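You operate a simulated robot arm through the tools that you are given. There is no shell and no other tool. Be economical: measure what you need, move in short steps, check, and stop when the job is done.

You run a simulated two-armed robot. Do the job below in one go: nothing can be reset, and whatever is moved stays where it is left.

Task
Carry the yellow tray with both arms and set it on the top of the seed cupboard.
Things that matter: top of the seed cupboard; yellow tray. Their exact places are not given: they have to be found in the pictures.

It is judged by the outcome, as a careful person would: the job done as asked, and still so three seconds after it is handed in. It fails if anything else is knocked over, pushed out of place, dropped, spilled or broken.

Robot
Two 6-joint arms with two-finger parallel grippers on one trunk, on a base that drives. Base frame: it is fixed to the floor where the robot stands at the start and does not move with it; the origin is under the middle of the robot, x ahead of it, y to its left, z up. Lengths are in m, angles in rad, forces in N, time in s.
The left shoulder is at the start at [0.28, 0.185, 0.98], the right one opposite. With the tool pointing down near the work surface each hand reaches from about 0.56 to 0.94 m from the robot's upright axis, wherever it stands, measured 20 degrees to its own side. Places, roughly: top of the seed cupboard [0.4, -2.2, 0.8]. Payload 1.57 kg a hand.
The TCP of each hand is the grasp point between the finger pads, 0.03 m short of the fingertips. In the tool frame z runs along the fingers and y along their closing line. Largest opening 0.08 m; finger width 0.017, thickness 0.012; the body of the gripper, 0.04 by 0.082 m, starts 0.08 m behind the TCP.
Orientation is that of the tool frame in the base frame, as a unit quaternion [w, x, y, z]. With the fingers straight down and closing along the base's y, the tool's x points along the base's -x, its y along +y and its z along -z.

Tools
- The arms move only by the tool servo_tool. It takes "left_increments", "right_increments" or both (then of equal length, played together; a hand with none holds still); each is a list of rows, each a list of 7 numbers: the shift along the base's x, y, z in mm, then the turn, a rotation vector about the base's x, y, z in rad, then the finger opening in mm, from 0 to 80. In form: [[tx, ty, tz, rx, ry, rz, grip], ...]. A call has 1 to 20 rows; each row shifts and turns the commanded pose from where the row before left it. Rows are played at 5 a second. More than 0.05 m and 0.15 rad between two rows, or a gripper value outside its range, and nothing of the call is played. A pose out of reach is approached as far as the arm can. The call stops where the force on the tool passes 40 N (or 10 N more than at its start, if that is more) or the arm is blocked; 0.2 s more then pass. The fingers move at their own pace (about 0.153 m/s each) and stop on an object; they squeeze with about 38 N. The grip force told is the motor's: it shows also when the fingers shut on nothing. Time passes only in rows, and 0.2 s behind the last, so rows that do not move let the fingers close. The reply holds the time, the measured pose of the TCP, the force on the tool along the base axes, the opening and the grip force, in the units named above and with some noise, with the torque about the TCP (base axes, N m) and any sound that the robot's microphone picked up.
- Cameras (640 x 400 px; columns grow to the right, rows downward): "scene" is now at [0.2218, -0.0322, 1.4126]; the picture's right is [-0.40, -0.92, 0.00], its down [-0.74, 0.32, -0.59] and it looks along [0.54, -0.24, -0.81] (base axes); focal length 254 px, centre (320, 200). "left" rides on the left gripper at [0.072, 0.007, -0.122] in its tool frame; the picture's right is [-0.09, 1.00, 0.00], its down [-0.84, -0.08, -0.54] and it looks along [-0.54, -0.05, 0.84] (tool axes); focal length 238 px, centre (320, 200). "right" rides on the right gripper at [0.072, -0.007, -0.122] in its tool frame; the picture's right is [0.09, 1.00, 0.00], its down [-0.84, 0.08, -0.54] and it looks along [-0.54, 0.05, 0.84] (tool axes); focal length 238 px, centre (320, 200).
- capture(camera): a new picture of that camera. It takes no simulated time.
- raise_lower(by): slides the trunk up (or, below 0, down) by that many m; the arms and the scene camera ride with it, the base frame stays. It gives what a move gives, with no picture.
- base_move(legs): drives the robot by 1 to 6 legs, each [ahead, turn to the left] in m and rad, along the robot's own axes; the way and the turn of a leg run together, so that a leg with both is an arc; at most 1.5 m and 3.142 rad a leg. The arms and the cameras ride along, it lands a little off, and it stops where it bumps. It gives what a move gives.
- turn_head(pan, tilt): turns the head with the scene camera to pan (to the left, within 1.501 rad either way) and tilt (down, from -0.506 to 1.204), counted from straight ahead of the robot. It gives what a move gives.
- pixel_to_xyz(camera, pixels): for up to 12 pixels [column, row] of the newest picture of that camera ("zoom" is the newest enlarged one), the place [x, y, z] in the base frame of the surface seen there, good to about 0.002 m, but the place of the scene camera against the robot may be out by one fixed shift of up to 0.012 m in any direction. It takes no simulated time.
- close_up(camera, box): a new picture of the part [left, top, right, bottom] of that camera's present view, enlarged. It takes no simulated time.
- finish_job(): hands the job in; it is judged then, once.

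Work in short steps. Measure before you move; look again where a grasp or a placing could have gone wrong, and mend it. You have 80 turns and 58 pictures in all, those below and enlarged ones among them. Open the grippers and draw the arms clear of the work before you hand the job in, unless the task says otherwise; then end with one line.

The tools are called after "Emit:" by a JSON object that holds its "fn" and its "kwargs". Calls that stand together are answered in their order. servo_tool: Moves the arms, as the interface text tells. Its arguments: {"type":"object","properties":{"left_increments":{"type":"array","items":{"type":"array","items":{"type":"number"}}},"right_increments":{"type":"array","items":{"type":"array","items":{"type":"number"}}}},"required":[]} The other tools are called the same way: raise_lower (by) slides the trunk up or down; base_move (legs) drives the base; turn_head (pan, tilt) turns the head that bears the scene camera; capture (camera) takes a picture; pixel_to_xyz (camera, pixels) gives the place of the surface under pixels of a picture; close_up (camera, box) takes an enlarged picture of a part of a camera's view; finish_job () hands the job in.

At the start:

```text
time_s: 0.0
left_position: [0.4379, 0.0427, 1.0831]
left_orientation: [0.0, 0.0, 1.0, 0.0]
left_ft_force: [0.4, 0.0, -0.1]
left_torque: [0.03, -0.03, 0.03]
left_gripper_width: 0.0801
left_grip_force: 0.0
right_position: [0.45, -0.4115, 1.0347]
right_orientation: [0.001, 0.0, 1.0, 0.0]
right_ft_force: [0.2, 0.6, -0.4]
right_torque: [-0.01, 0.0, -0.01]
right_gripper_width: 0.0799
right_grip_force: 0.1
trunk travel left (down, up): [-0.675, 0.315]
robot x, y, heading: [-0.0007, -0.0012, -0.001]
head pan, tilt: [-0.414, 0.937]
```

scene: 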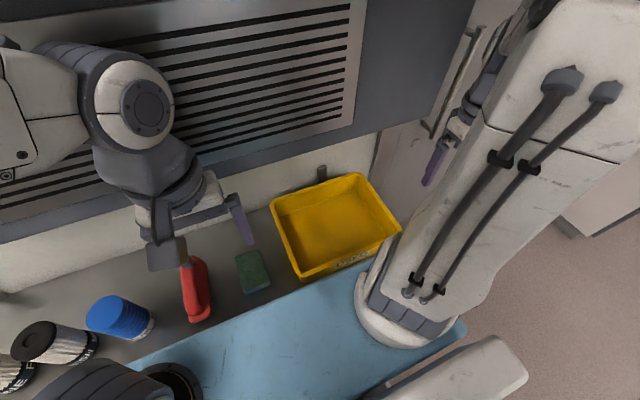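
right: 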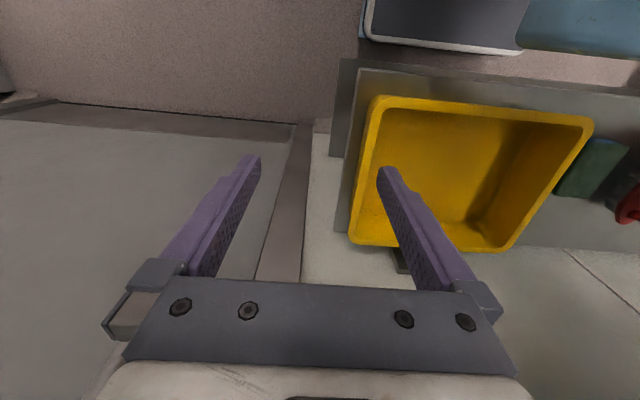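
left: 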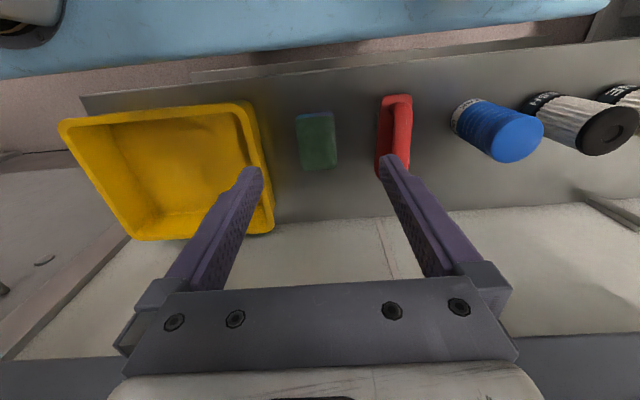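

The tray shows in the scene picture with rim corners near (271,203), (360,174), (400,228), (298,277). I measure the rim, the floor, and the bench around it.

Emit:
{"fn": "pixel_to_xyz", "kwargs": {"camera": "scene", "pixels": [[272, 204], [359, 175], [398, 228], [299, 276], [284, 240], [380, 202], [335, 225], [315, 187], [350, 253], [250, 270], [322, 172], [230, 310]]}}

Emit:
{"fn": "close_up", "kwargs": {"camera": "scene", "box": [240, 150, 420, 290]}}

Emit:
{"fn": "pixel_to_xyz", "kwargs": {"camera": "right", "pixels": [[374, 100], [590, 122], [505, 246], [355, 242], [364, 170], [552, 185], [470, 105], [450, 200], [402, 262], [350, 150], [345, 230], [285, 180]]}}

```text
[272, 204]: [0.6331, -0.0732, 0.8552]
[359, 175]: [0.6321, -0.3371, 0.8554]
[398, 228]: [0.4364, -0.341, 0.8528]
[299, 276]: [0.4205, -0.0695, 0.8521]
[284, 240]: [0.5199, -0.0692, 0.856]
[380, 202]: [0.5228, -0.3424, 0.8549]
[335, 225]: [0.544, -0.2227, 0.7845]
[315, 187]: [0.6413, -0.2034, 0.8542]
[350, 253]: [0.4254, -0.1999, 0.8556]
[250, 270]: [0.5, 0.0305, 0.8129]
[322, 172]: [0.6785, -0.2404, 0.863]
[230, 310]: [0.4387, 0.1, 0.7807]
```

```text
2.86 times, centred on (330, 220) of scene
```

zoom: 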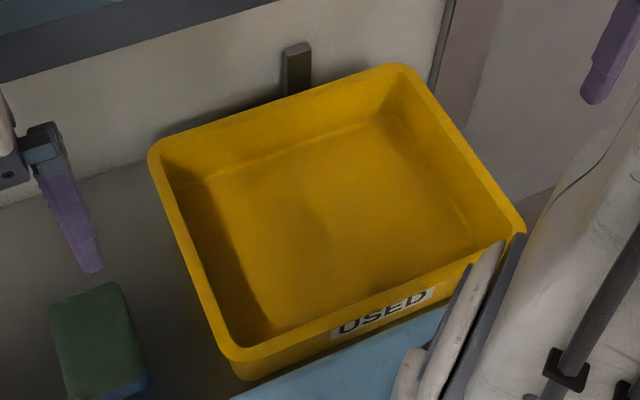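

```text
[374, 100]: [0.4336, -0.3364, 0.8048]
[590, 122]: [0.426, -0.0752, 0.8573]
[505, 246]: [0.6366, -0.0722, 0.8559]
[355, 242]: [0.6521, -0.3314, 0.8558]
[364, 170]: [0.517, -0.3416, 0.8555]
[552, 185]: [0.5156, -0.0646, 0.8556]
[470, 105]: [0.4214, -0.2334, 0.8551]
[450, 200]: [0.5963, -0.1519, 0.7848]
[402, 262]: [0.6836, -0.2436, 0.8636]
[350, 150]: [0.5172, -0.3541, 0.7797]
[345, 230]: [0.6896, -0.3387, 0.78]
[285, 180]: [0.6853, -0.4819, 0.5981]
```

Tray: x 0.42–0.645, y −0.345–−0.063, rim z 0.855, bench z 0.78. Next I look toward the cupboard on the right, and at the floor between.

Emit:
{"fn": "turn_head", "kwargs": {"pan": -1.4, "tilt": 0.45}}

Emit:
{"fn": "capture", "kwargs": {"camera": "scene"}}

```text
time_s: 1.3
left_position: [0.4383, 0.0416, 1.0828]
left_orientation: [0.0, -0.001, 1.0, 0.0]
left_ft_force: [0.5, -0.1, 0.3]
left_torque: [0.01, 0.0, 0.04]
left_gripper_width: 0.0801
left_grip_force: 0.1
right_position: [0.4501, -0.4105, 1.0354]
right_orientation: [-0.001, 0.0, 1.0, 0.0]
right_ft_force: [-0.5, 0.1, -0.5]
right_torque: [0.03, 0.0, 0.02]
right_gripper_width: 0.0799
right_grip_force: 0.1
trunk travel left (down, up): [-0.675, 0.315]
robot x, y, heading: [-0.0006, -0.0019, -0.001]
head pan, tilt: [-1.4, 0.45]
```

```text
53 pictures are left
```

scene: 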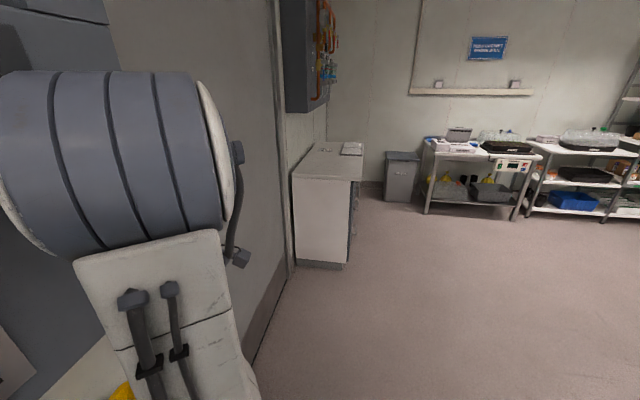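

The cupboard is at (293–362, 142–270), with things on its top. I enlarge it and measure.

Emit:
{"fn": "close_up", "kwargs": {"camera": "scene", "box": [250, 100, 410, 280]}}

Emit:
{"fn": "pixel_to_xyz", "kwargs": {"camera": "scene", "pixels": [[295, 174], [347, 178], [362, 180], [362, 156], [315, 150], [340, 165], [298, 262], [345, 266], [285, 260], [325, 144], [400, 185], [430, 210]]}}

```text
2.22 times, centred on (330, 190) of scene
```

zoom: 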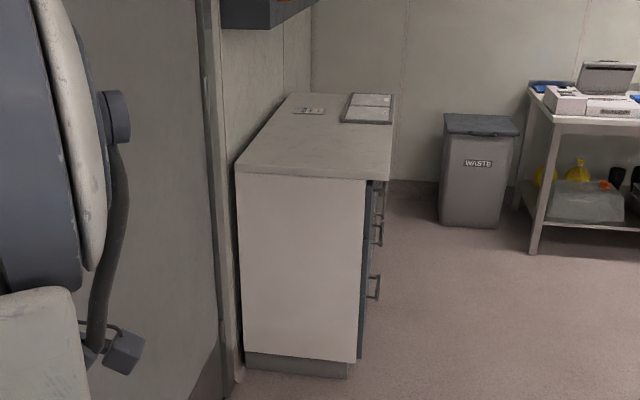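

```text
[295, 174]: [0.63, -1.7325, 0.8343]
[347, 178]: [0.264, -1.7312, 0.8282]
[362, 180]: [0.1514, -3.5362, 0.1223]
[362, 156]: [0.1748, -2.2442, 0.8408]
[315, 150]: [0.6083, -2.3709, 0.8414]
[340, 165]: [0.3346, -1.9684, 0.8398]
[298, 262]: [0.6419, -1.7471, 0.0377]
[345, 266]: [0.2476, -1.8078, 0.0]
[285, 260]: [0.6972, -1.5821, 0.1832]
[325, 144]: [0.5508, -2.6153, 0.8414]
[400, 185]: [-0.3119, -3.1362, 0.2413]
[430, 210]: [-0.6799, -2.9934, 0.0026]
```

Cupboard top is x 0.17–0.63, y −1.73 to about −2.7, z≈0.84, and clear up to about y −2.35. Now I look down in front to see the base's gap to the bench.

Emit:
{"fn": "turn_head", "kwargs": {"pan": -0.3, "tilt": 1.2}}

Emit:
{"fn": "capture", "kwargs": {"camera": "scene"}}

Emit:
{"fn": "pixel_to_xyz", "kwargs": {"camera": "scene", "pixels": [[250, 200], [300, 250], [200, 250], [250, 300], [330, 260], [350, 250], [370, 270], [200, 180], [240, 170], [150, 280]]}}

```text
time_s: 2.6
left_position: [0.4381, 0.0429, 1.084]
left_orientation: [0.0, 0.0, 1.0, 0.0]
left_ft_force: [0.0, -0.8, -0.7]
left_torque: [0.02, -0.03, -0.01]
left_gripper_width: 0.0796
left_grip_force: 0.0
right_position: [0.4497, -0.4111, 1.0346]
right_orientation: [0.0, -0.001, 1.0, 0.0]
right_ft_force: [0.0, 0.7, 0.2]
right_torque: [-0.03, 0.01, -0.02]
right_gripper_width: 0.0799
right_grip_force: 0.0
trunk travel left (down, up): [-0.675, 0.315]
robot x, y, heading: [-0.0027, -0.0021, 0.005]
head pan, tilt: [-0.3, 1.201]
```

```text
51 pictures are left
```

scene: 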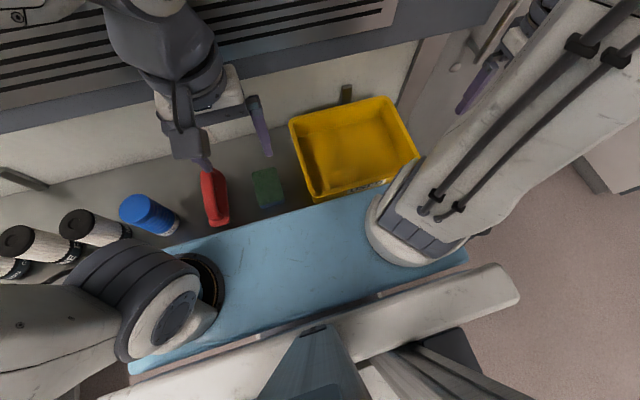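

```text
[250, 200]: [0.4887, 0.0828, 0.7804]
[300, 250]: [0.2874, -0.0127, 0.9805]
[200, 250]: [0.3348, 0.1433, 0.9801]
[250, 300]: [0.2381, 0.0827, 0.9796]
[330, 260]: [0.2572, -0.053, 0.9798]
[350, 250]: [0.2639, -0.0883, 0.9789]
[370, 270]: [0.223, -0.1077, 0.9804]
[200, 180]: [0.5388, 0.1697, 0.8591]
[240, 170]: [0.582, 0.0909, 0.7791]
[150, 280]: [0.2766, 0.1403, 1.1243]
```

The blue part is the robot's own shoulder beam. Both rim end walls (left y≈−0.067, right y≈−0.342, at x≈0.53) are in reach from here, so I bring both hands above them with an opening of 50 mm.

Emit:
{"fn": "servo_tool", "kwargs": {"left_increments": [[23.5, -27.5, -10, 0, 0, 0, 50], [23.5, -27.5, -10, 0, 0, 0, 50], [23.5, -27.5, -10, 0, 0, 0, 50], [23.5, -27.5, -10, 0, 0, 0, 50], [0, 0, -35, 0, 0, 0, 50], [0, 0, -35, 0, 0, 0, 50], [0, 0, -33, 0, 0, 0, 50], [0, 0, 0, 0, 0, 0, 50]], "right_increments": [[20.5, 17, -5, 0, 0, 0, 50], [20.5, 17, -5, 0, 0, 0, 50], [20.5, 17, -5, 0, 0, 0, 50], [20.5, 18, -5, 0, 0, 0, 50], [0, 0, -25, 0, 0, 0, 50], [0, 0, -25, 0, 0, 0, 50], [0, 0, -25, 0, 0, 0, 50], [0, 0, 0, 0, 0, 0, 50]]}}

Emit:
{"fn": "capture", "kwargs": {"camera": "left"}}

Emit:
{"fn": "capture", "kwargs": {"camera": "right"}}

Emit:
{"fn": "capture", "kwargs": {"camera": "scene"}}

```text
time_s: 3.0
left_position: [0.4512, 0.0207, 1.0745]
left_orientation: [-0.006, 0.001, 1.0, 0.003]
left_ft_force: [-6.4, 1.8, 4.3]
left_torque: [-0.18, -0.95, -0.03]
left_gripper_width: 0.0499
left_grip_force: 0.0
right_position: [0.4669, -0.3964, 1.0306]
right_orientation: [0.001, -0.001, 1.0, 0.0]
right_ft_force: [-0.7, 0.5, 0.1]
right_torque: [0.02, -0.03, -0.02]
right_gripper_width: 0.0499
right_grip_force: 0.1
trunk travel left (down, up): [-0.675, 0.315]
robot x, y, heading: [-0.0014, -0.0019, 0.006]
head pan, tilt: [-0.3, 1.201]
stopped in row 2 (left hand): the force on the tool passed its limit at 91 N (the readings are from after the stop); the commanded pose is now the measured one
```

```text
50 pictures are left
```

left: 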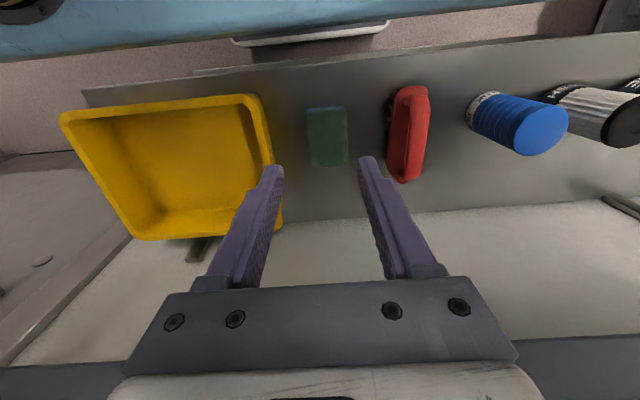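

```text
49 pictures are left
```

right: 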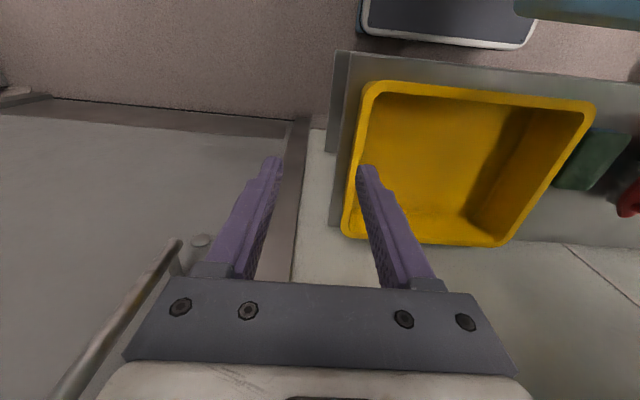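

```text
48 pictures are left
```

scene: 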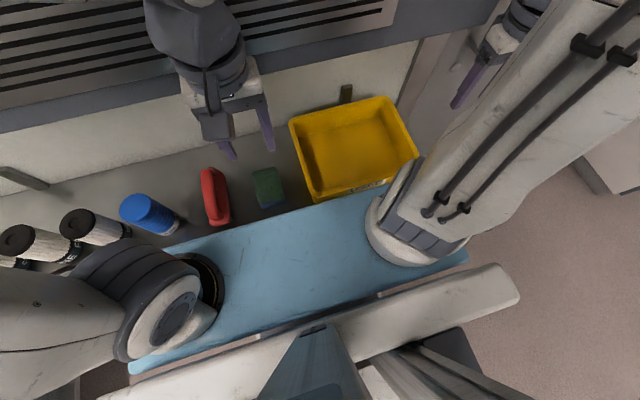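

The left wrist bumped the vented hood (around (190,40)). I measure the hood front and its lower edge.

Emit:
{"fn": "pixel_to_xyz", "kwargs": {"camera": "scene", "pixels": [[60, 60], [60, 118], [330, 20], [400, 25], [440, 20], [100, 115], [330, 65], [215, 60], [200, 20], [218, 85], [40, 183], [345, 92]]}}

Emit:
{"fn": "turn_head", "kwargs": {"pan": -0.2, "tilt": 0.5}}

Emit:
{"fn": "capture", "kwargs": {"camera": "scene"}}

```text
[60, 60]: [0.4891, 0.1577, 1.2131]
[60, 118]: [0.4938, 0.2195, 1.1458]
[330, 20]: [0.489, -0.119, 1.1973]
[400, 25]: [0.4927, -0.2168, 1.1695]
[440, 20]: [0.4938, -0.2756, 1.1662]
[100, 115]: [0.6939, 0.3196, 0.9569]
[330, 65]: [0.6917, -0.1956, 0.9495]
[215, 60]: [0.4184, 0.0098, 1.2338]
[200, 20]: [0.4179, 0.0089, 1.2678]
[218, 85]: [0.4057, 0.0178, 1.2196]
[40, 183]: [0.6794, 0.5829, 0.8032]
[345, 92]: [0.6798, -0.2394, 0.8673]
```

```text
time_s: 4.1
left_position: [0.4514, 0.0211, 1.0764]
left_orientation: [-0.006, -0.001, 1.0, 0.004]
left_ft_force: [-15.3, 3.2, 8.4]
left_torque: [-0.52, -2.11, -0.12]
left_gripper_width: 0.0502
left_grip_force: 0.1
right_position: [0.4676, -0.3967, 1.0314]
right_orientation: [0.0, -0.001, 1.0, 0.0]
right_ft_force: [0.2, 0.1, 0.2]
right_torque: [0.01, 0.03, -0.02]
right_gripper_width: 0.0501
right_grip_force: 0.1
trunk travel left (down, up): [-0.675, 0.315]
robot x, y, heading: [-0.0024, 0.0005, -0.002]
head pan, tilt: [-0.201, 0.499]
```

```text
47 pictures are left
```

scene: 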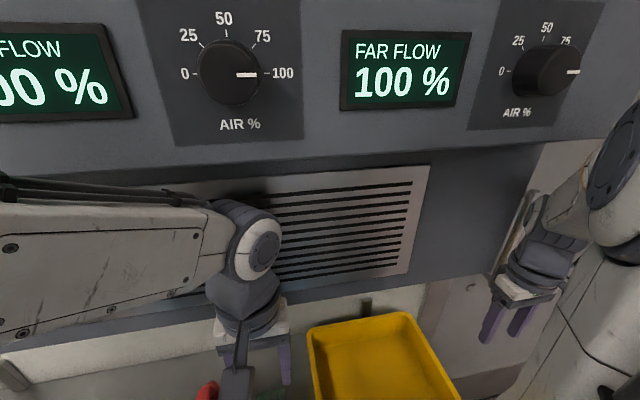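

The hood's face is at x≈0.49 and its lower edge at z≈1.14, so a vertical wrist over x=0.53 is too tight. I draw the left hand off the hood, then back the base 0.15 m so I can come in under the hood with tilted tools.

Emit:
{"fn": "servo_tool", "kwargs": {"left_increments": [[-15, 5, 0, 0, 0, 0, 50], [-20, 5, 0, 0, 0, 0, 50]], "right_increments": [[-10, 0, 0, 0, 0, 0, 50], [-10, 0, 0, 0, 0, 0, 50]]}}

Emit:
{"fn": "base_move", "kwargs": {"legs": [[-0.15, 0]]}}

```text
time_s: 4.7
left_position: [0.4178, 0.0284, 1.0737]
left_orientation: [-0.006, 0.0, 1.0, 0.004]
left_ft_force: [-0.4, -0.1, -0.1]
left_torque: [-0.03, 0.0, 0.01]
left_gripper_width: 0.0501
left_grip_force: 0.1
right_position: [0.4489, -0.3964, 1.0288]
right_orientation: [0.0, -0.001, 1.0, 0.0]
right_ft_force: [-0.8, 0.3, 0.3]
right_torque: [0.0, 0.03, -0.02]
right_gripper_width: 0.05
right_grip_force: 0.1
trunk travel left (down, up): [-0.675, 0.315]
robot x, y, heading: [0.0021, -0.0026, -0.004]
head pan, tilt: [-0.201, 0.499]
```

```text
time_s: 6.0
left_position: [0.2682, 0.029, 1.0744]
left_orientation: [-0.007, -0.001, 1.0, 0.003]
left_ft_force: [0.7, -0.4, -0.1]
left_torque: [-0.04, -0.01, -0.01]
left_gripper_width: 0.0496
left_grip_force: 0.1
right_position: [0.3003, -0.3964, 1.0282]
right_orientation: [0.0, -0.001, 1.0, 0.0]
right_ft_force: [0.5, 0.4, 0.0]
right_torque: [0.03, -0.01, 0.01]
right_gripper_width: 0.05
right_grip_force: 0.1
trunk travel left (down, up): [-0.675, 0.315]
robot x, y, heading: [-0.1535, -0.0019, 0.003]
head pan, tilt: [-0.201, 0.499]
```

Free of contact. Now I tilt both tools 0.52 rad (wrists back), lower, and go forward to hover over the rim walls.

Emit:
{"fn": "servo_tool", "kwargs": {"left_increments": [[25, -12, -20, 0, -0.13, 0, 50], [25, -12, -20, 0, -0.13, 0, 50], [25, -12, -20, 0, -0.13, 0, 50], [25, -12, -20, 0, -0.13, 0, 50], [25, -12, -20, 0, 0, 0, 50], [25, -12, -20, 0, 0, 0, 50], [28, -12, -14, 0, 0, 0, 50], [28, -12, -10, 0, 0, 0, 50], [28, 0, 0, 0, 0, 0, 50], [30, 0, 0, 0, 0, 0, 50]], "right_increments": [[22, 7, -14, 0, -0.13, 0, 50], [22, 7, -14, 0, -0.13, 0, 50], [22, 7, -14, 0, -0.13, 0, 50], [22, 7, -14, 0, -0.13, 0, 50], [22, 7, -14, 0, 0, 0, 50], [22, 7, -14, 0, 0, 0, 50], [25, 6, -14, 0, 0, 0, 50], [25, 6, 0, 0, 0, 0, 50], [25, 0, 0, 0, 0, 0, 50], [25, 0, 0, 0, 0, 0, 50]]}}

Emit:
{"fn": "turn_head", "kwargs": {"pan": -0.35, "tilt": 0.8}}

Emit:
{"fn": "capture", "kwargs": {"camera": "scene"}}

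Emit:
{"fn": "capture", "kwargs": {"camera": "left"}}

Emit:
{"fn": "capture", "kwargs": {"camera": "right"}}

```text
time_s: 8.2
left_position: [0.5334, -0.0683, 0.9309]
left_orientation: [0.251, -0.003, 0.968, 0.003]
left_ft_force: [-0.5, 0.3, 0.1]
left_torque: [0.0, 0.02, -0.01]
left_gripper_width: 0.05
left_grip_force: 0.0
right_position: [0.5309, -0.3408, 0.932]
right_orientation: [0.257, -0.001, 0.966, 0.0]
right_ft_force: [-0.8, 0.5, 1.1]
right_torque: [-0.02, -0.02, 0.0]
right_gripper_width: 0.05
right_grip_force: 0.1
trunk travel left (down, up): [-0.675, 0.315]
robot x, y, heading: [-0.1463, 0.0013, 0.003]
head pan, tilt: [-0.201, 0.499]
```

```text
time_s: 9.0
left_position: [0.5343, -0.0685, 0.9301]
left_orientation: [0.251, -0.002, 0.968, 0.003]
left_ft_force: [-0.4, -0.7, 0.9]
left_torque: [0.0, -0.01, -0.05]
left_gripper_width: 0.0498
left_grip_force: 0.1
right_position: [0.5302, -0.3404, 0.9315]
right_orientation: [0.257, -0.001, 0.966, 0.001]
right_ft_force: [0.2, -0.4, 0.4]
right_torque: [-0.02, 0.01, -0.02]
right_gripper_width: 0.0503
right_grip_force: 0.2
trunk travel left (down, up): [-0.675, 0.315]
robot x, y, heading: [-0.1497, -0.003, -0.002]
head pan, tilt: [-0.351, 0.799]
```

```text
46 pictures are left
```

scene: 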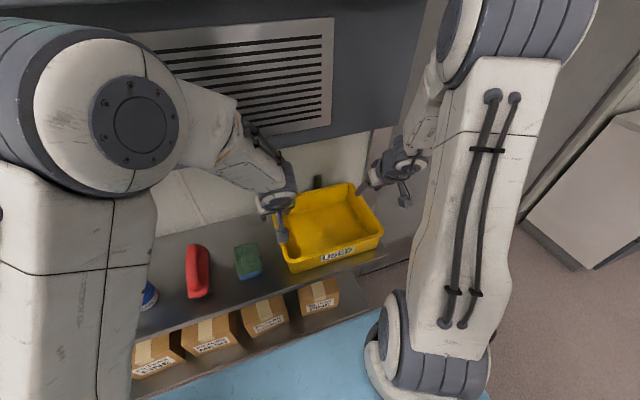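

```text
45 pictures are left
```

left: 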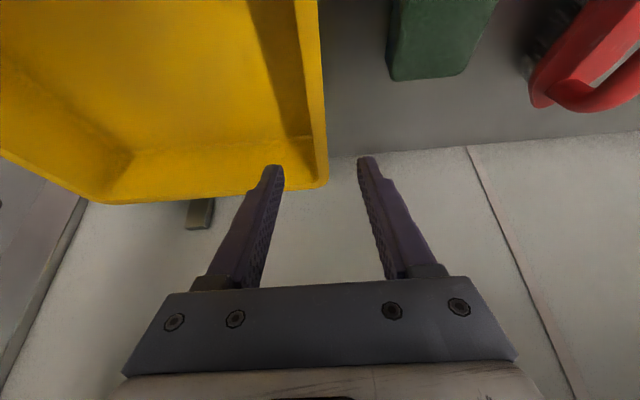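

```text
44 pictures are left
```

right: 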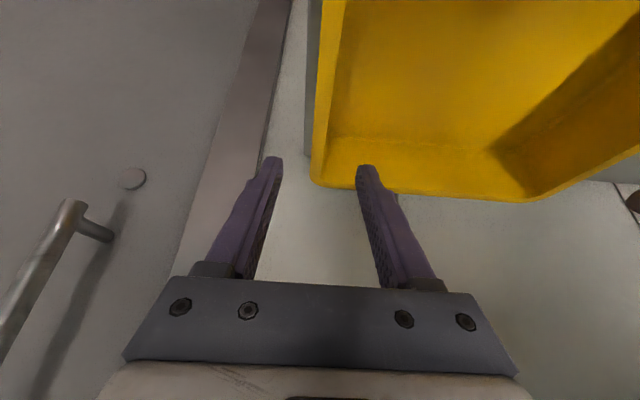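

Both wrists clear the hood. I measure the walls' rim edges and the inner slope in the hand pictures: left rim at about (300–325,100–185), right rim at about (315–340,60–185).

Emit:
{"fn": "pixel_to_xyz", "kwargs": {"camera": "left", "pixels": [[318, 100], [303, 100], [322, 60], [310, 140], [290, 120], [270, 90], [250, 60], [265, 140], [326, 150], [200, 215], [440, 72]]}}

Emit:
{"fn": "pixel_to_xyz", "kwargs": {"camera": "right", "pixels": [[319, 100], [330, 100], [318, 140], [328, 140], [340, 90], [345, 60], [360, 60], [345, 110], [314, 178], [430, 60]]}}

```text
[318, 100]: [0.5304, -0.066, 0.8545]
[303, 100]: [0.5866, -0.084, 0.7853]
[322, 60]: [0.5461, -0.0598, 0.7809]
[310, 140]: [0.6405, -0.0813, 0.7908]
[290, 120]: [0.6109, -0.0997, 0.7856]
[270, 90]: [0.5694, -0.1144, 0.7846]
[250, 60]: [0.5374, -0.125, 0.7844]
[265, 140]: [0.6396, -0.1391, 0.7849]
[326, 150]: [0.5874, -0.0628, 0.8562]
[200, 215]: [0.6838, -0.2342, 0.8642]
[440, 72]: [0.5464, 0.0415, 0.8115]
```

```text
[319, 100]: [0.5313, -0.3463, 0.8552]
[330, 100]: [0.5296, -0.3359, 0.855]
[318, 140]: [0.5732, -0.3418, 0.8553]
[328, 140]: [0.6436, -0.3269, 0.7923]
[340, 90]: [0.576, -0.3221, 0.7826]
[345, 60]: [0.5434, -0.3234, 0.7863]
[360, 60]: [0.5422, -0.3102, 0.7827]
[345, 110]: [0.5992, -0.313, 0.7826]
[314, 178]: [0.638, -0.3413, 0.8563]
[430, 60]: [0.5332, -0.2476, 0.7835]
```

The walls are nearly vertical and the rims are at y≈−0.066 and −0.341, so the hands are aligned. I descend 92 mm with the fingers straddling the walls.

Emit:
{"fn": "servo_tool", "kwargs": {"left_increments": [[0, 1, -20, 0, 0, 0, 50], [0, 1, -20, 0, 0, 0, 50], [0, 0, -20, 0, 0, 0, 50], [0, 0, -16, 0, 0, 0, 50], [0, 0, -16, 0, 0, 0, 50]], "right_increments": [[0, 0, -20, 0, 0, 0, 50], [0, 0, -20, 0, 0, 0, 50], [0, 0, -20, 0, 0, 0, 50], [0, 0, -17, 0, 0, 0, 50], [0, 0, -16, 0, 0, 0, 50]]}}

Emit:
{"fn": "capture", "kwargs": {"camera": "left"}}

Emit:
{"fn": "capture", "kwargs": {"camera": "right"}}

```text
time_s: 10.2
left_position: [0.5336, -0.0641, 0.8393]
left_orientation: [0.25, -0.002, 0.968, 0.003]
left_ft_force: [1.0, 0.5, 0.8]
left_torque: [0.01, -0.02, 0.0]
left_gripper_width: 0.0498
left_grip_force: 0.1
right_position: [0.5307, -0.3414, 0.8375]
right_orientation: [0.257, -0.001, 0.966, 0.001]
right_ft_force: [-0.4, -0.5, 0.2]
right_torque: [-0.03, -0.03, 0.04]
right_gripper_width: 0.05
right_grip_force: 0.1
trunk travel left (down, up): [-0.675, 0.315]
robot x, y, heading: [-0.1486, -0.0004, -0.002]
head pan, tilt: [-0.351, 0.799]
```

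```text
43 pictures are left
```

left: 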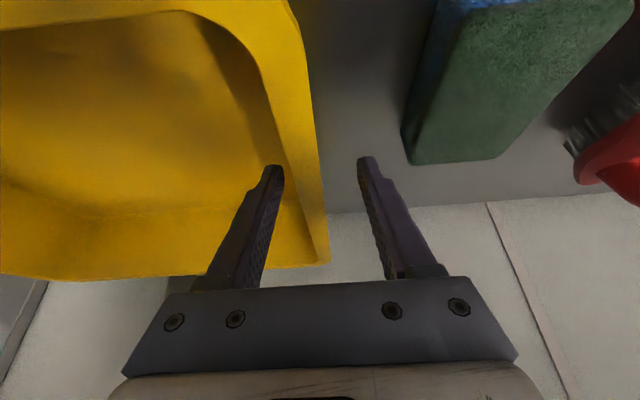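

```text
42 pictures are left
```

right: 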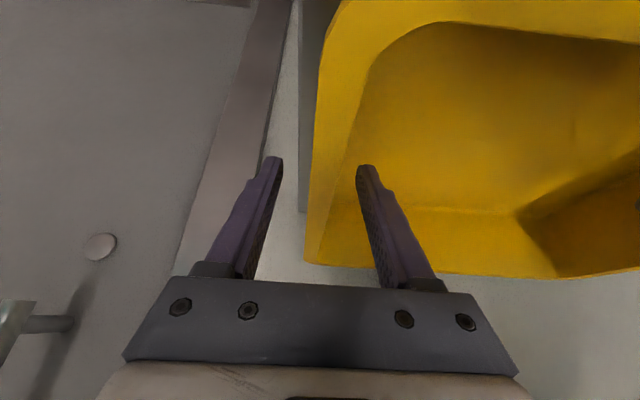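

Both walls run between the fingers with nothing else in the gaps. I close both grippers.

Emit:
{"fn": "servo_tool", "kwargs": {"left_increments": [[0, 0, 0, 0, 0, 0, 25], [0, 0, 0, 0, 0, 0, 10], [0, 0, 0, 0, 0, 0, 0], [0, 0, 0, 0, 0, 0, 0], [0, 0, 0, 0, 0, 0, 0]], "right_increments": [[0, 0, 0, 0, 0, 0, 25], [0, 0, 0, 0, 0, 0, 10], [0, 0, 0, 0, 0, 0, 0], [0, 0, 0, 0, 0, 0, 0], [0, 0, 0, 0, 0, 0, 0]]}}

```text
time_s: 11.1
left_position: [0.5326, -0.0688, 0.8395]
left_orientation: [0.25, 0.002, 0.968, -0.003]
left_ft_force: [0.9, -4.6, 0.7]
left_torque: [0.95, -0.46, 0.67]
left_gripper_width: 0.0043
left_grip_force: 25.0
right_position: [0.5313, -0.3375, 0.8374]
right_orientation: [0.256, -0.004, 0.967, 0.002]
right_ft_force: [-2.4, 3.4, 6.4]
right_torque: [-0.36, 0.53, -0.64]
right_gripper_width: 0.0039
right_grip_force: 25.2
trunk travel left (down, up): [-0.675, 0.315]
robot x, y, heading: [-0.1511, -0.0017, 0.001]
head pan, tilt: [-0.351, 0.799]
stopped in row 4 (right hand): the force on the tool passed its limit at 42 N (the readings are from after the stop); the commanded pose is now the measured one
```

Both grip a wall about 4 mm thick. I lift with the trunk a little, so both hands rise together.

Emit:
{"fn": "servo_tool", "kwargs": {"left_increments": [[0, 0, 0, 0, 0, 0, 0], [0, 0, 0, 0, 0, 0, 0]], "right_increments": [[0, 0, 0, 0, 0, 0, 0], [0, 0, 0, 0, 0, 0, 0]]}}

Emit:
{"fn": "raise_lower", "kwargs": {"by": 0.04}}

Emit:
{"fn": "capture", "kwargs": {"camera": "scene"}}

```text
time_s: 11.7
left_position: [0.5308, -0.0711, 0.8403]
left_orientation: [0.251, 0.001, 0.968, -0.002]
left_ft_force: [0.5, -4.1, -0.8]
left_torque: [0.97, -0.08, 0.65]
left_gripper_width: 0.0046
left_grip_force: 24.9
right_position: [0.5307, -0.3375, 0.8373]
right_orientation: [0.257, -0.006, 0.966, 0.004]
right_ft_force: [-3.4, 5.0, 7.8]
right_torque: [-0.27, 0.26, -0.58]
right_gripper_width: 0.0038
right_grip_force: 24.4
trunk travel left (down, up): [-0.675, 0.315]
robot x, y, heading: [-0.1475, -0.0045, 0.004]
head pan, tilt: [-0.351, 0.799]
```

```text
time_s: 12.5
left_position: [0.5318, -0.0711, 0.88]
left_orientation: [0.251, 0.002, 0.968, -0.003]
left_ft_force: [0.2, -4.6, -4.9]
left_torque: [0.96, 0.33, 0.71]
left_gripper_width: 0.0043
left_grip_force: 25.3
right_position: [0.5312, -0.3363, 0.8768]
right_orientation: [0.258, -0.007, 0.966, 0.004]
right_ft_force: [-0.6, 4.8, 1.6]
right_torque: [-0.19, -0.22, -0.56]
right_gripper_width: 0.0038
right_grip_force: 24.6
trunk travel left (down, up): [-0.715, 0.275]
robot x, y, heading: [-0.1497, -0.0002, 0.0]
head pan, tilt: [-0.351, 0.799]
```

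```text
41 pictures are left
```

scene: 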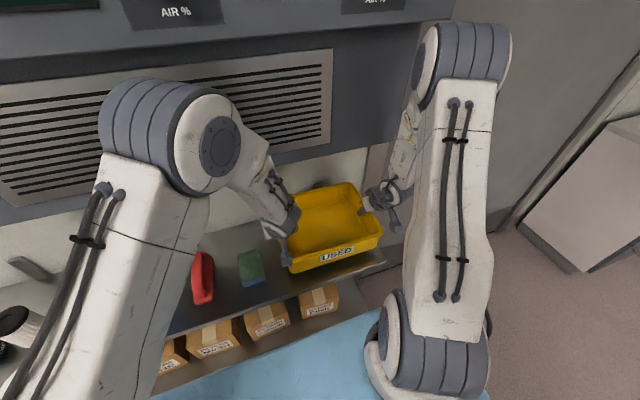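

The tray is up 4 cm and level. I raise 2 cm more, then back out 0.3 m from the bench.

Emit:
{"fn": "raise_lower", "kwargs": {"by": 0.02}}

Emit:
{"fn": "base_move", "kwargs": {"legs": [[-0.3, 0]]}}

Emit:
{"fn": "capture", "kwargs": {"camera": "scene"}}

```text
time_s: 13.2
left_position: [0.5331, -0.071, 0.9003]
left_orientation: [0.25, 0.002, 0.968, -0.003]
left_ft_force: [0.7, -4.9, -5.7]
left_torque: [0.96, 0.2, 0.66]
left_gripper_width: 0.0042
left_grip_force: 25.0
right_position: [0.5312, -0.3364, 0.8986]
right_orientation: [0.258, -0.005, 0.966, 0.003]
right_ft_force: [-0.1, 4.8, 1.1]
right_torque: [-0.15, -0.16, -0.61]
right_gripper_width: 0.0037
right_grip_force: 24.7
trunk travel left (down, up): [-0.735, 0.255]
robot x, y, heading: [-0.1456, -0.0031, -0.0]
head pan, tilt: [-0.351, 0.799]
```

```text
time_s: 15.2
left_position: [0.2263, -0.0684, 0.9007]
left_orientation: [0.25, 0.0, 0.968, -0.002]
left_ft_force: [-0.3, -6.6, -5.1]
left_torque: [0.97, -0.06, 0.63]
left_gripper_width: 0.0042
left_grip_force: 24.5
right_position: [0.227, -0.333, 0.8979]
right_orientation: [0.258, -0.007, 0.966, 0.002]
right_ft_force: [-0.8, 6.4, 1.1]
right_torque: [-0.19, 0.11, -0.62]
right_gripper_width: 0.0039
right_grip_force: 24.7
trunk travel left (down, up): [-0.735, 0.255]
robot x, y, heading: [-0.4547, -0.0021, 0.008]
head pan, tilt: [-0.351, 0.799]
```

```text
40 pictures are left
```

scene: 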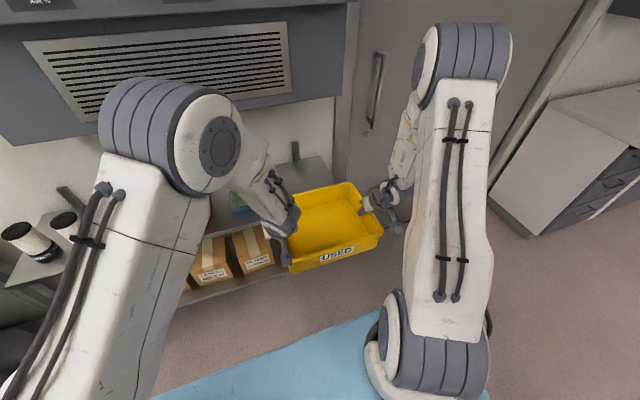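

Clear of the bench and level. I raise the tray 0.12 m for passing over the cupboard edge later, turn right 90° in place, and look ahead.

Emit:
{"fn": "raise_lower", "kwargs": {"by": 0.1}}

Emit:
{"fn": "base_move", "kwargs": {"legs": [[-0.15, 0], [0, -1.57]]}}

Emit:
{"fn": "turn_head", "kwargs": {"pan": 0.2, "tilt": 0.5}}

Emit:
{"fn": "capture", "kwargs": {"camera": "scene"}}

```text
time_s: 16.6
left_position: [0.2249, -0.0684, 0.9993]
left_orientation: [0.251, 0.0, 0.968, -0.002]
left_ft_force: [0.2, -4.5, -5.3]
left_torque: [1.01, 0.06, 0.67]
left_gripper_width: 0.0042
left_grip_force: 24.6
right_position: [0.2274, -0.3325, 0.997]
right_orientation: [0.257, -0.008, 0.966, 0.004]
right_ft_force: [0.2, 3.4, 0.1]
right_torque: [-0.24, -0.02, -0.6]
right_gripper_width: 0.0039
right_grip_force: 24.1
trunk travel left (down, up): [-0.835, 0.155]
robot x, y, heading: [-0.4557, -0.0002, 0.006]
head pan, tilt: [-0.351, 0.799]
```

```text
time_s: 21.7
left_position: [-0.6516, -0.6872, 1.0008]
left_orientation: [0.178, 0.673, 0.696, -0.177]
left_ft_force: [-3.6, -0.3, -4.8]
left_torque: [0.05, -1.0, 0.56]
left_gripper_width: 0.0041
left_grip_force: 24.8
right_position: [-0.9179, -0.6944, 0.9975]
right_orientation: [0.188, 0.665, 0.701, -0.176]
right_ft_force: [3.0, 0.2, 0.4]
right_torque: [0.04, 0.22, -0.6]
right_gripper_width: 0.0041
right_grip_force: 24.7
trunk travel left (down, up): [-0.835, 0.155]
robot x, y, heading: [-0.6092, -0.0012, -1.533]
head pan, tilt: [-0.351, 0.799]
```

```text
time_s: 22.7
left_position: [-0.6506, -0.6854, 1.0017]
left_orientation: [0.178, 0.673, 0.696, -0.176]
left_ft_force: [-2.5, 0.5, -4.7]
left_torque: [-0.04, -0.95, 0.66]
left_gripper_width: 0.0042
left_grip_force: 24.8
right_position: [-0.9163, -0.6962, 0.9985]
right_orientation: [0.188, 0.665, 0.701, -0.176]
right_ft_force: [3.1, 0.2, 0.6]
right_torque: [0.11, 0.27, -0.61]
right_gripper_width: 0.004
right_grip_force: 24.7
trunk travel left (down, up): [-0.835, 0.155]
robot x, y, heading: [-0.6098, -0.0059, -1.532]
head pan, tilt: [0.201, 0.499]
```

```text
39 pictures are left
```

scene: 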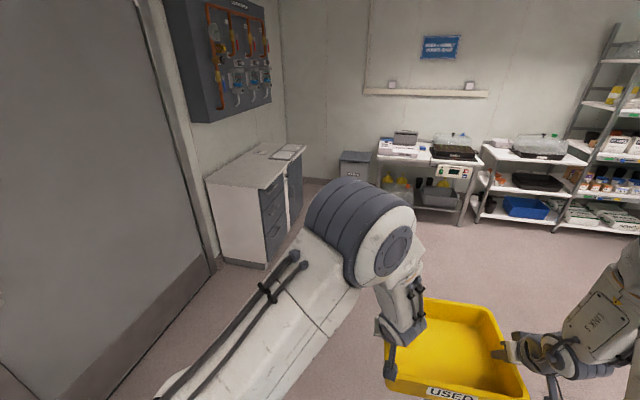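

The way is clear. I measure the wall panel, the cupboard edges and far table to plan the final pose.

Emit:
{"fn": "pixel_to_xyz", "kwargs": {"camera": "scene", "pixels": [[210, 118], [265, 98], [195, 118], [209, 182], [260, 190], [300, 150], [250, 170], [262, 155], [275, 152], [380, 158], [460, 165], [287, 190]]}}

Emit:
{"fn": "close_up", "kwargs": {"camera": "scene", "box": [180, 80, 340, 280]}}

```text
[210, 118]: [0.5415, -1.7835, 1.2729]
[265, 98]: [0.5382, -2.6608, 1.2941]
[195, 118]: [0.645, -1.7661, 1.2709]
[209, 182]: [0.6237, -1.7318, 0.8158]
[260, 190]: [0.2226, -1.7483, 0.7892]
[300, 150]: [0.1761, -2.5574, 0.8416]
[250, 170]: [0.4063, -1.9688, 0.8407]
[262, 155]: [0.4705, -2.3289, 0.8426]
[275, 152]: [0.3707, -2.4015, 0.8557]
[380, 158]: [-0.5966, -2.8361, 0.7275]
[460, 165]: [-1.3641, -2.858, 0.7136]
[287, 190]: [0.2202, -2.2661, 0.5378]
```

```text
2.00 times, centred on (260, 180) of scene
```

zoom: 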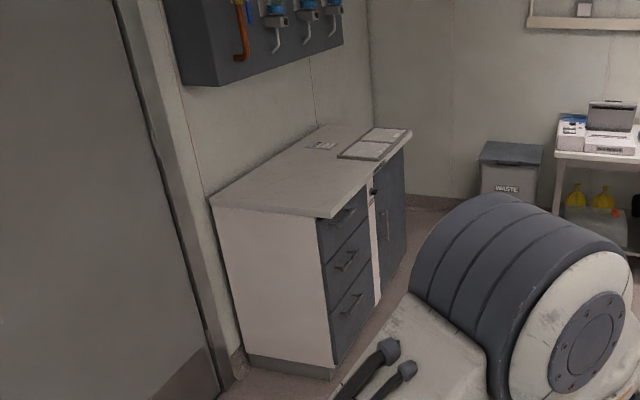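

Wall panel bottom is z 1.27 at x≥0.54; the free cupboard area is y −1.73 to −2.3; the table front is at y −2.83, so there is room. I drive 1.77 m and turn left to face the cupboard front.

Emit:
{"fn": "base_move", "kwargs": {"legs": [[1.5, 0]]}}

Emit:
{"fn": "base_move", "kwargs": {"legs": [[0.27, 0], [0, 1.53]]}}

Emit:
{"fn": "turn_head", "kwargs": {"pan": -0.3, "tilt": 0.8}}

Emit:
{"fn": "capture", "kwargs": {"camera": "scene"}}

```text
time_s: 30.2
left_position: [-0.5821, -2.2172, 1.001]
left_orientation: [0.179, 0.671, 0.698, -0.175]
left_ft_force: [-3.9, 0.0, -5.1]
left_torque: [0.07, -0.96, 0.66]
left_gripper_width: 0.0042
left_grip_force: 25.2
right_position: [-0.8477, -2.2282, 0.9977]
right_orientation: [0.189, 0.663, 0.702, -0.176]
right_ft_force: [3.6, 0.2, 0.4]
right_torque: [0.01, 0.29, -0.59]
right_gripper_width: 0.0041
right_grip_force: 24.1
trunk travel left (down, up): [-0.835, 0.155]
robot x, y, heading: [-0.5431, -1.5334, -1.522]
head pan, tilt: [0.201, 0.499]
```

```text
time_s: 35.8
left_position: [0.1482, -1.8988, 0.9996]
left_orientation: [0.25, 0.016, 0.968, -0.007]
left_ft_force: [0.2, -4.1, -3.6]
left_torque: [0.9, -0.02, 0.67]
left_gripper_width: 0.0041
left_grip_force: 24.6
right_position: [0.1391, -2.1645, 0.997]
right_orientation: [0.257, 0.008, 0.966, -0.001]
right_ft_force: [0.8, 3.3, -0.4]
right_torque: [-0.44, 0.06, -0.69]
right_gripper_width: 0.004
right_grip_force: 25.1
trunk travel left (down, up): [-0.835, 0.155]
robot x, y, heading: [-0.5322, -1.8088, -0.03]
head pan, tilt: [0.201, 0.499]
```

```text
time_s: 36.8
left_position: [0.1469, -1.8981, 0.9997]
left_orientation: [0.25, 0.016, 0.968, -0.006]
left_ft_force: [-0.6, -3.2, -4.3]
left_torque: [0.91, -0.07, 0.69]
left_gripper_width: 0.0043
left_grip_force: 24.7
right_position: [0.1395, -2.1637, 0.997]
right_orientation: [0.257, 0.008, 0.966, 0.0]
right_ft_force: [0.2, 3.4, -0.2]
right_torque: [-0.43, 0.13, -0.67]
right_gripper_width: 0.0038
right_grip_force: 24.7
trunk travel left (down, up): [-0.835, 0.155]
robot x, y, heading: [-0.5339, -1.8114, -0.029]
head pan, tilt: [-0.3, 0.799]
```

```text
37 pictures are left
```

scene: 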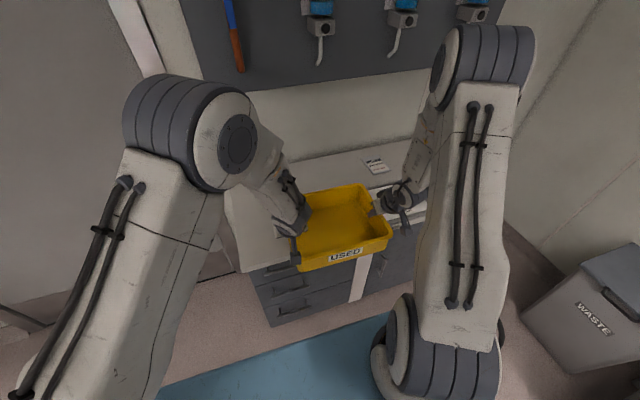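

The tray is centred at (0.143, −2.03), and must go to x≈0.40. I check elbows against the wall panel and take the top's free spots before driving in.

Emit:
{"fn": "pixel_to_xyz", "kwargs": {"camera": "scene", "pixels": [[480, 30], [445, 75], [510, 40], [140, 80], [175, 90], [250, 85], [240, 75], [330, 80], [400, 70], [375, 165], [260, 262], [410, 220]]}}

Emit:
{"fn": "turn_head", "kwargs": {"pan": -0.3, "tilt": 1.2}}

Emit:
{"fn": "capture", "kwargs": {"camera": "scene"}}

```text
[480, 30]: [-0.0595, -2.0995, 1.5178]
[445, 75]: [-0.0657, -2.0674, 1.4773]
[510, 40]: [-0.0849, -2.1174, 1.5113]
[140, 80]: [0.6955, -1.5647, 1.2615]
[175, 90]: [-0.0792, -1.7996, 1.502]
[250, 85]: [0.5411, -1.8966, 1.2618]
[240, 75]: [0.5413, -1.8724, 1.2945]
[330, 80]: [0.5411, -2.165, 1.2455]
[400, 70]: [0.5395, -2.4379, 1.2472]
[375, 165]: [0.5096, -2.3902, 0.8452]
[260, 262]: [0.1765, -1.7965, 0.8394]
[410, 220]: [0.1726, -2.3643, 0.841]
```

```text
time_s: 37.6
left_position: [0.1471, -1.8983, 0.9992]
left_orientation: [0.251, 0.016, 0.968, -0.006]
left_ft_force: [-0.9, -3.4, -3.9]
left_torque: [0.91, 0.1, 0.64]
left_gripper_width: 0.0042
left_grip_force: 24.8
right_position: [0.1399, -2.1646, 0.9989]
right_orientation: [0.257, 0.008, 0.966, 0.0]
right_ft_force: [-0.4, 3.6, -0.1]
right_torque: [-0.46, -0.01, -0.72]
right_gripper_width: 0.0036
right_grip_force: 24.8
trunk travel left (down, up): [-0.835, 0.155]
robot x, y, heading: [-0.532, -1.8084, -0.029]
head pan, tilt: [-0.3, 1.201]
```

```text
36 pictures are left
```

scene: 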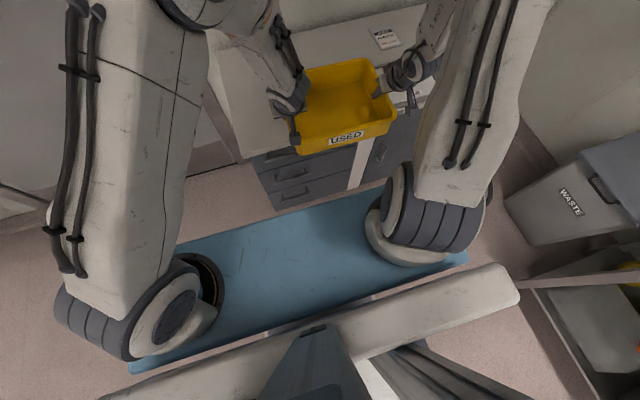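

Elbows (x≈−0.06, z≈1.5) will stay well short of the panel. I drive ahead 0.18 m (heading −0.03 corrected) and leave the rest to the arms.

Emit:
{"fn": "base_move", "kwargs": {"legs": [[0.18, 0.028]]}}

Emit:
{"fn": "capture", "kwargs": {"camera": "scene"}}

```text
time_s: 39.1
left_position: [0.3227, -1.8824, 1.0011]
left_orientation: [0.25, 0.003, 0.968, -0.003]
left_ft_force: [-0.3, -3.3, -5.0]
left_torque: [0.96, 0.05, 0.66]
left_gripper_width: 0.0042
left_grip_force: 24.9
right_position: [0.3213, -2.1499, 0.9982]
right_orientation: [0.257, -0.004, 0.966, 0.002]
right_ft_force: [-1.1, 3.2, 0.2]
right_torque: [-0.4, -0.08, -0.71]
right_gripper_width: 0.0042
right_grip_force: 24.7
trunk travel left (down, up): [-0.835, 0.155]
robot x, y, heading: [-0.3562, -1.8132, 0.003]
head pan, tilt: [-0.3, 1.201]
```

```text
35 pictures are left
```

scene: 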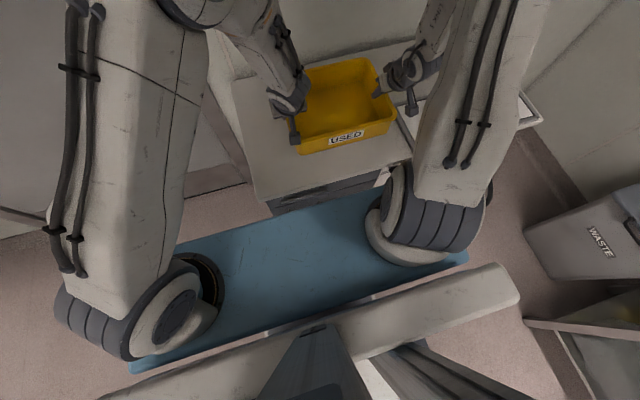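

Tray centre is now (0.322, −2.016), already over the top. I move both arms 60 mm forward together, then lower the trunk most of the way (touch-down expected at TCP z≈0.898).

Emit:
{"fn": "servo_tool", "kwargs": {"left_increments": [[10, 0, 0, 0, 0, 0, 0], [10, 0, 0, 0, 0, 0, 0], [10, 0, 0, 0, 0, 0, 0], [10, 0, 0, 0, 0, 0, 0], [10, 0, 0, 0, 0, 0, 0], [10, 0, 0, 0, 0, 0, 0]], "right_increments": [[10, 0, 0, 0, 0, 0, 0], [10, 0, 0, 0, 0, 0, 0], [10, 0, 0, 0, 0, 0, 0], [10, 0, 0, 0, 0, 0, 0], [10, 0, 0, 0, 0, 0, 0], [10, 0, 0, 0, 0, 0, 0]]}}

Emit:
{"fn": "raise_lower", "kwargs": {"by": -0.085}}

Emit:
{"fn": "capture", "kwargs": {"camera": "scene"}}

Emit:
{"fn": "capture", "kwargs": {"camera": "right"}}

```text
time_s: 40.5
left_position: [0.3836, -1.8828, 1.0]
left_orientation: [0.25, 0.003, 0.968, -0.003]
left_ft_force: [-0.4, -0.6, -2.9]
left_torque: [0.93, 0.36, 0.58]
left_gripper_width: 0.0039
left_grip_force: 25.0
right_position: [0.3812, -2.1482, 0.9983]
right_orientation: [0.257, -0.003, 0.966, 0.002]
right_ft_force: [1.3, 0.9, 0.1]
right_torque: [-0.66, -0.34, -0.73]
right_gripper_width: 0.0039
right_grip_force: 25.0
trunk travel left (down, up): [-0.835, 0.155]
robot x, y, heading: [-0.3619, -1.8134, 0.006]
head pan, tilt: [-0.3, 1.201]
```

```text
time_s: 41.7
left_position: [0.3838, -1.8813, 0.9166]
left_orientation: [0.251, 0.002, 0.968, -0.003]
left_ft_force: [-0.5, 0.8, -3.3]
left_torque: [0.91, -0.03, 0.59]
left_gripper_width: 0.0041
left_grip_force: 24.9
right_position: [0.381, -2.1484, 0.9143]
right_orientation: [0.257, -0.004, 0.966, 0.003]
right_ft_force: [0.6, -0.9, -1.9]
right_torque: [-0.61, 0.09, -0.77]
right_gripper_width: 0.004
right_grip_force: 25.0
trunk travel left (down, up): [-0.75, 0.24]
robot x, y, heading: [-0.3592, -1.8111, 0.004]
head pan, tilt: [-0.3, 1.201]
```

```text
34 pictures are left
```

scene: 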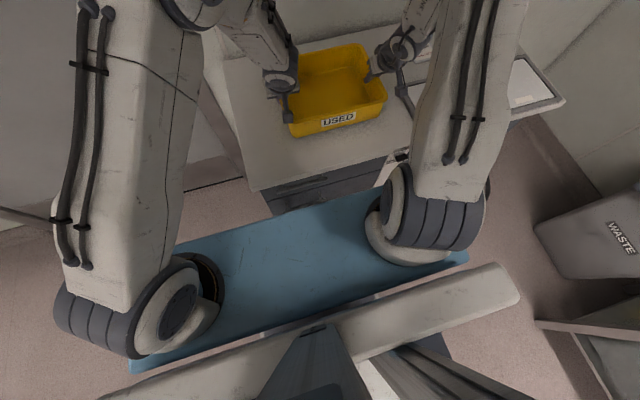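

```text
33 pictures are left
```

right: 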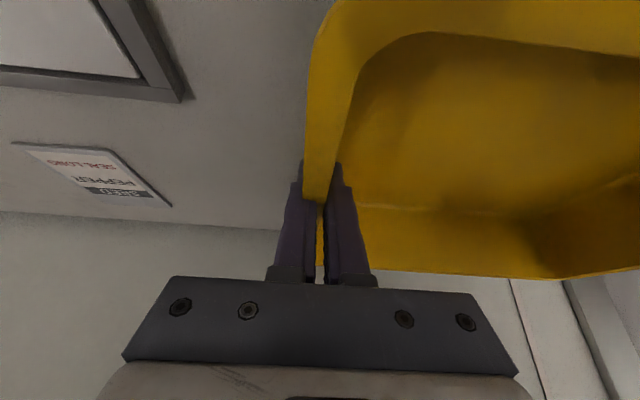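

All clear beneath, the card and board well off. I lower in small steps and watch the vertical force.

Emit:
{"fn": "raise_lower", "kwargs": {"by": -0.012}}

Emit:
{"fn": "raise_lower", "kwargs": {"by": -0.005}}

Emit:
{"fn": "pixel_to_xyz", "kwargs": {"camera": "right", "pixels": [[322, 100], [100, 185], [250, 150], [160, 90]]}}

```text
time_s: 42.3
left_position: [0.383, -1.8827, 0.9034]
left_orientation: [0.25, 0.003, 0.968, -0.003]
left_ft_force: [0.3, 2.1, -2.6]
left_torque: [0.97, -0.08, 0.6]
left_gripper_width: 0.0038
left_grip_force: 24.7
right_position: [0.3811, -2.1479, 0.9016]
right_orientation: [0.257, -0.004, 0.966, 0.003]
right_ft_force: [1.6, -3.7, -0.4]
right_torque: [-0.66, 0.14, -0.74]
right_gripper_width: 0.0039
right_grip_force: 24.6
trunk travel left (down, up): [-0.738, 0.252]
robot x, y, heading: [-0.3612, -1.8085, 0.001]
head pan, tilt: [-0.3, 1.201]
```

```text
time_s: 42.9
left_position: [0.3816, -1.8826, 0.8986]
left_orientation: [0.25, 0.002, 0.968, -0.003]
left_ft_force: [1.1, 2.3, -2.7]
left_torque: [0.88, 0.14, 0.68]
left_gripper_width: 0.0042
left_grip_force: 24.3
right_position: [0.3817, -2.1481, 0.8986]
right_orientation: [0.258, -0.004, 0.966, 0.002]
right_ft_force: [-2.3, -2.3, 10.9]
right_torque: [-0.77, 0.44, -0.8]
right_gripper_width: 0.0042
right_grip_force: 24.6
trunk travel left (down, up): [-0.733, 0.257]
robot x, y, heading: [-0.3602, -1.813, -0.001]
head pan, tilt: [-0.3, 1.201]
```

```text
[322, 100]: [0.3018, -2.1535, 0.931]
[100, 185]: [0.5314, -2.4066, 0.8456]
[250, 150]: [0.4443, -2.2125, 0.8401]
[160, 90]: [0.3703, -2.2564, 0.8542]
```

The right end has touched down (10.9 N) but the left still carries about 3 N, so I lower the left hand a few mm.

Emit:
{"fn": "servo_tool", "kwargs": {"left_increments": [[0, 0, -1.5, 0, 0, 0, 0], [0, 0, -1, 0, 0, 0, 0]]}}

```text
time_s: 43.5
left_position: [0.3836, -1.8826, 0.8985]
left_orientation: [0.252, 0.003, 0.968, -0.003]
left_ft_force: [-8.5, 7.8, 21.5]
left_torque: [0.84, -0.01, 0.4]
left_gripper_width: 0.0039
left_grip_force: 24.8
right_position: [0.3814, -2.1487, 0.8977]
right_orientation: [0.258, -0.004, 0.966, 0.002]
right_ft_force: [7.1, -7.6, 1.7]
right_torque: [-0.91, -0.22, -0.86]
right_gripper_width: 0.004
right_grip_force: 24.9
trunk travel left (down, up): [-0.733, 0.257]
robot x, y, heading: [-0.3554, -1.8154, -0.002]
head pan, tilt: [-0.3, 1.201]
```

Both ends rest on the top. I ease off 1 mm and open both grippers to 45 mm.

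Emit:
{"fn": "servo_tool", "kwargs": {"left_increments": [[0, 0, 1, 0, 0, 0, 0], [0, 0, 0, 0, 0, 0, 10], [0, 0, 0, 0, 0, 0, 25], [0, 0, 0, 0, 0, 0, 45], [0, 0, 0, 0, 0, 0, 45]], "right_increments": [[0, 0, 0, 0, 0, 0, 0], [0, 0, 0, 0, 0, 0, 10], [0, 0, 0, 0, 0, 0, 25], [0, 0, 0, 0, 0, 0, 45], [0, 0, 0, 0, 0, 0, 45]]}}

Emit:
{"fn": "capture", "kwargs": {"camera": "left"}}

Emit:
{"fn": "capture", "kwargs": {"camera": "right"}}

```text
time_s: 44.7
left_position: [0.383, -1.8836, 0.8972]
left_orientation: [0.25, 0.003, 0.968, -0.004]
left_ft_force: [0.5, 0.0, 0.0]
left_torque: [-0.02, 0.0, -0.03]
left_gripper_width: 0.0448
left_grip_force: 0.1
right_position: [0.3826, -2.1495, 0.8959]
right_orientation: [0.257, -0.005, 0.966, 0.003]
right_ft_force: [0.6, 0.3, -0.6]
right_torque: [-0.02, 0.0, -0.01]
right_gripper_width: 0.0451
right_grip_force: 0.1
trunk travel left (down, up): [-0.733, 0.257]
robot x, y, heading: [-0.36, -1.8116, -0.0]
head pan, tilt: [-0.3, 1.201]
```

```text
32 pictures are left
```

left: 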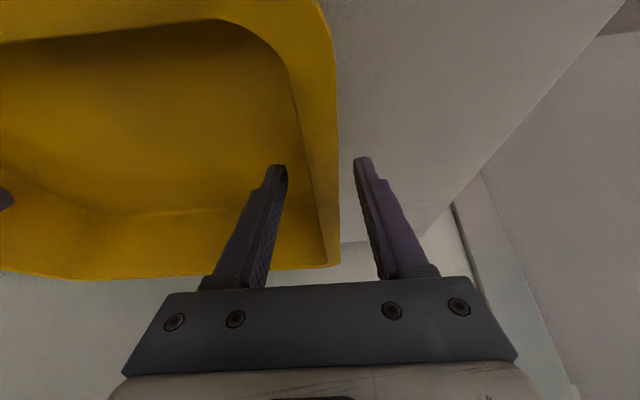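

```text
31 pictures are left
```

right: 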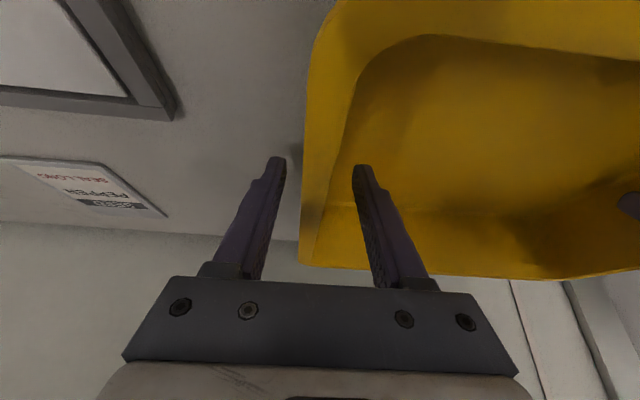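

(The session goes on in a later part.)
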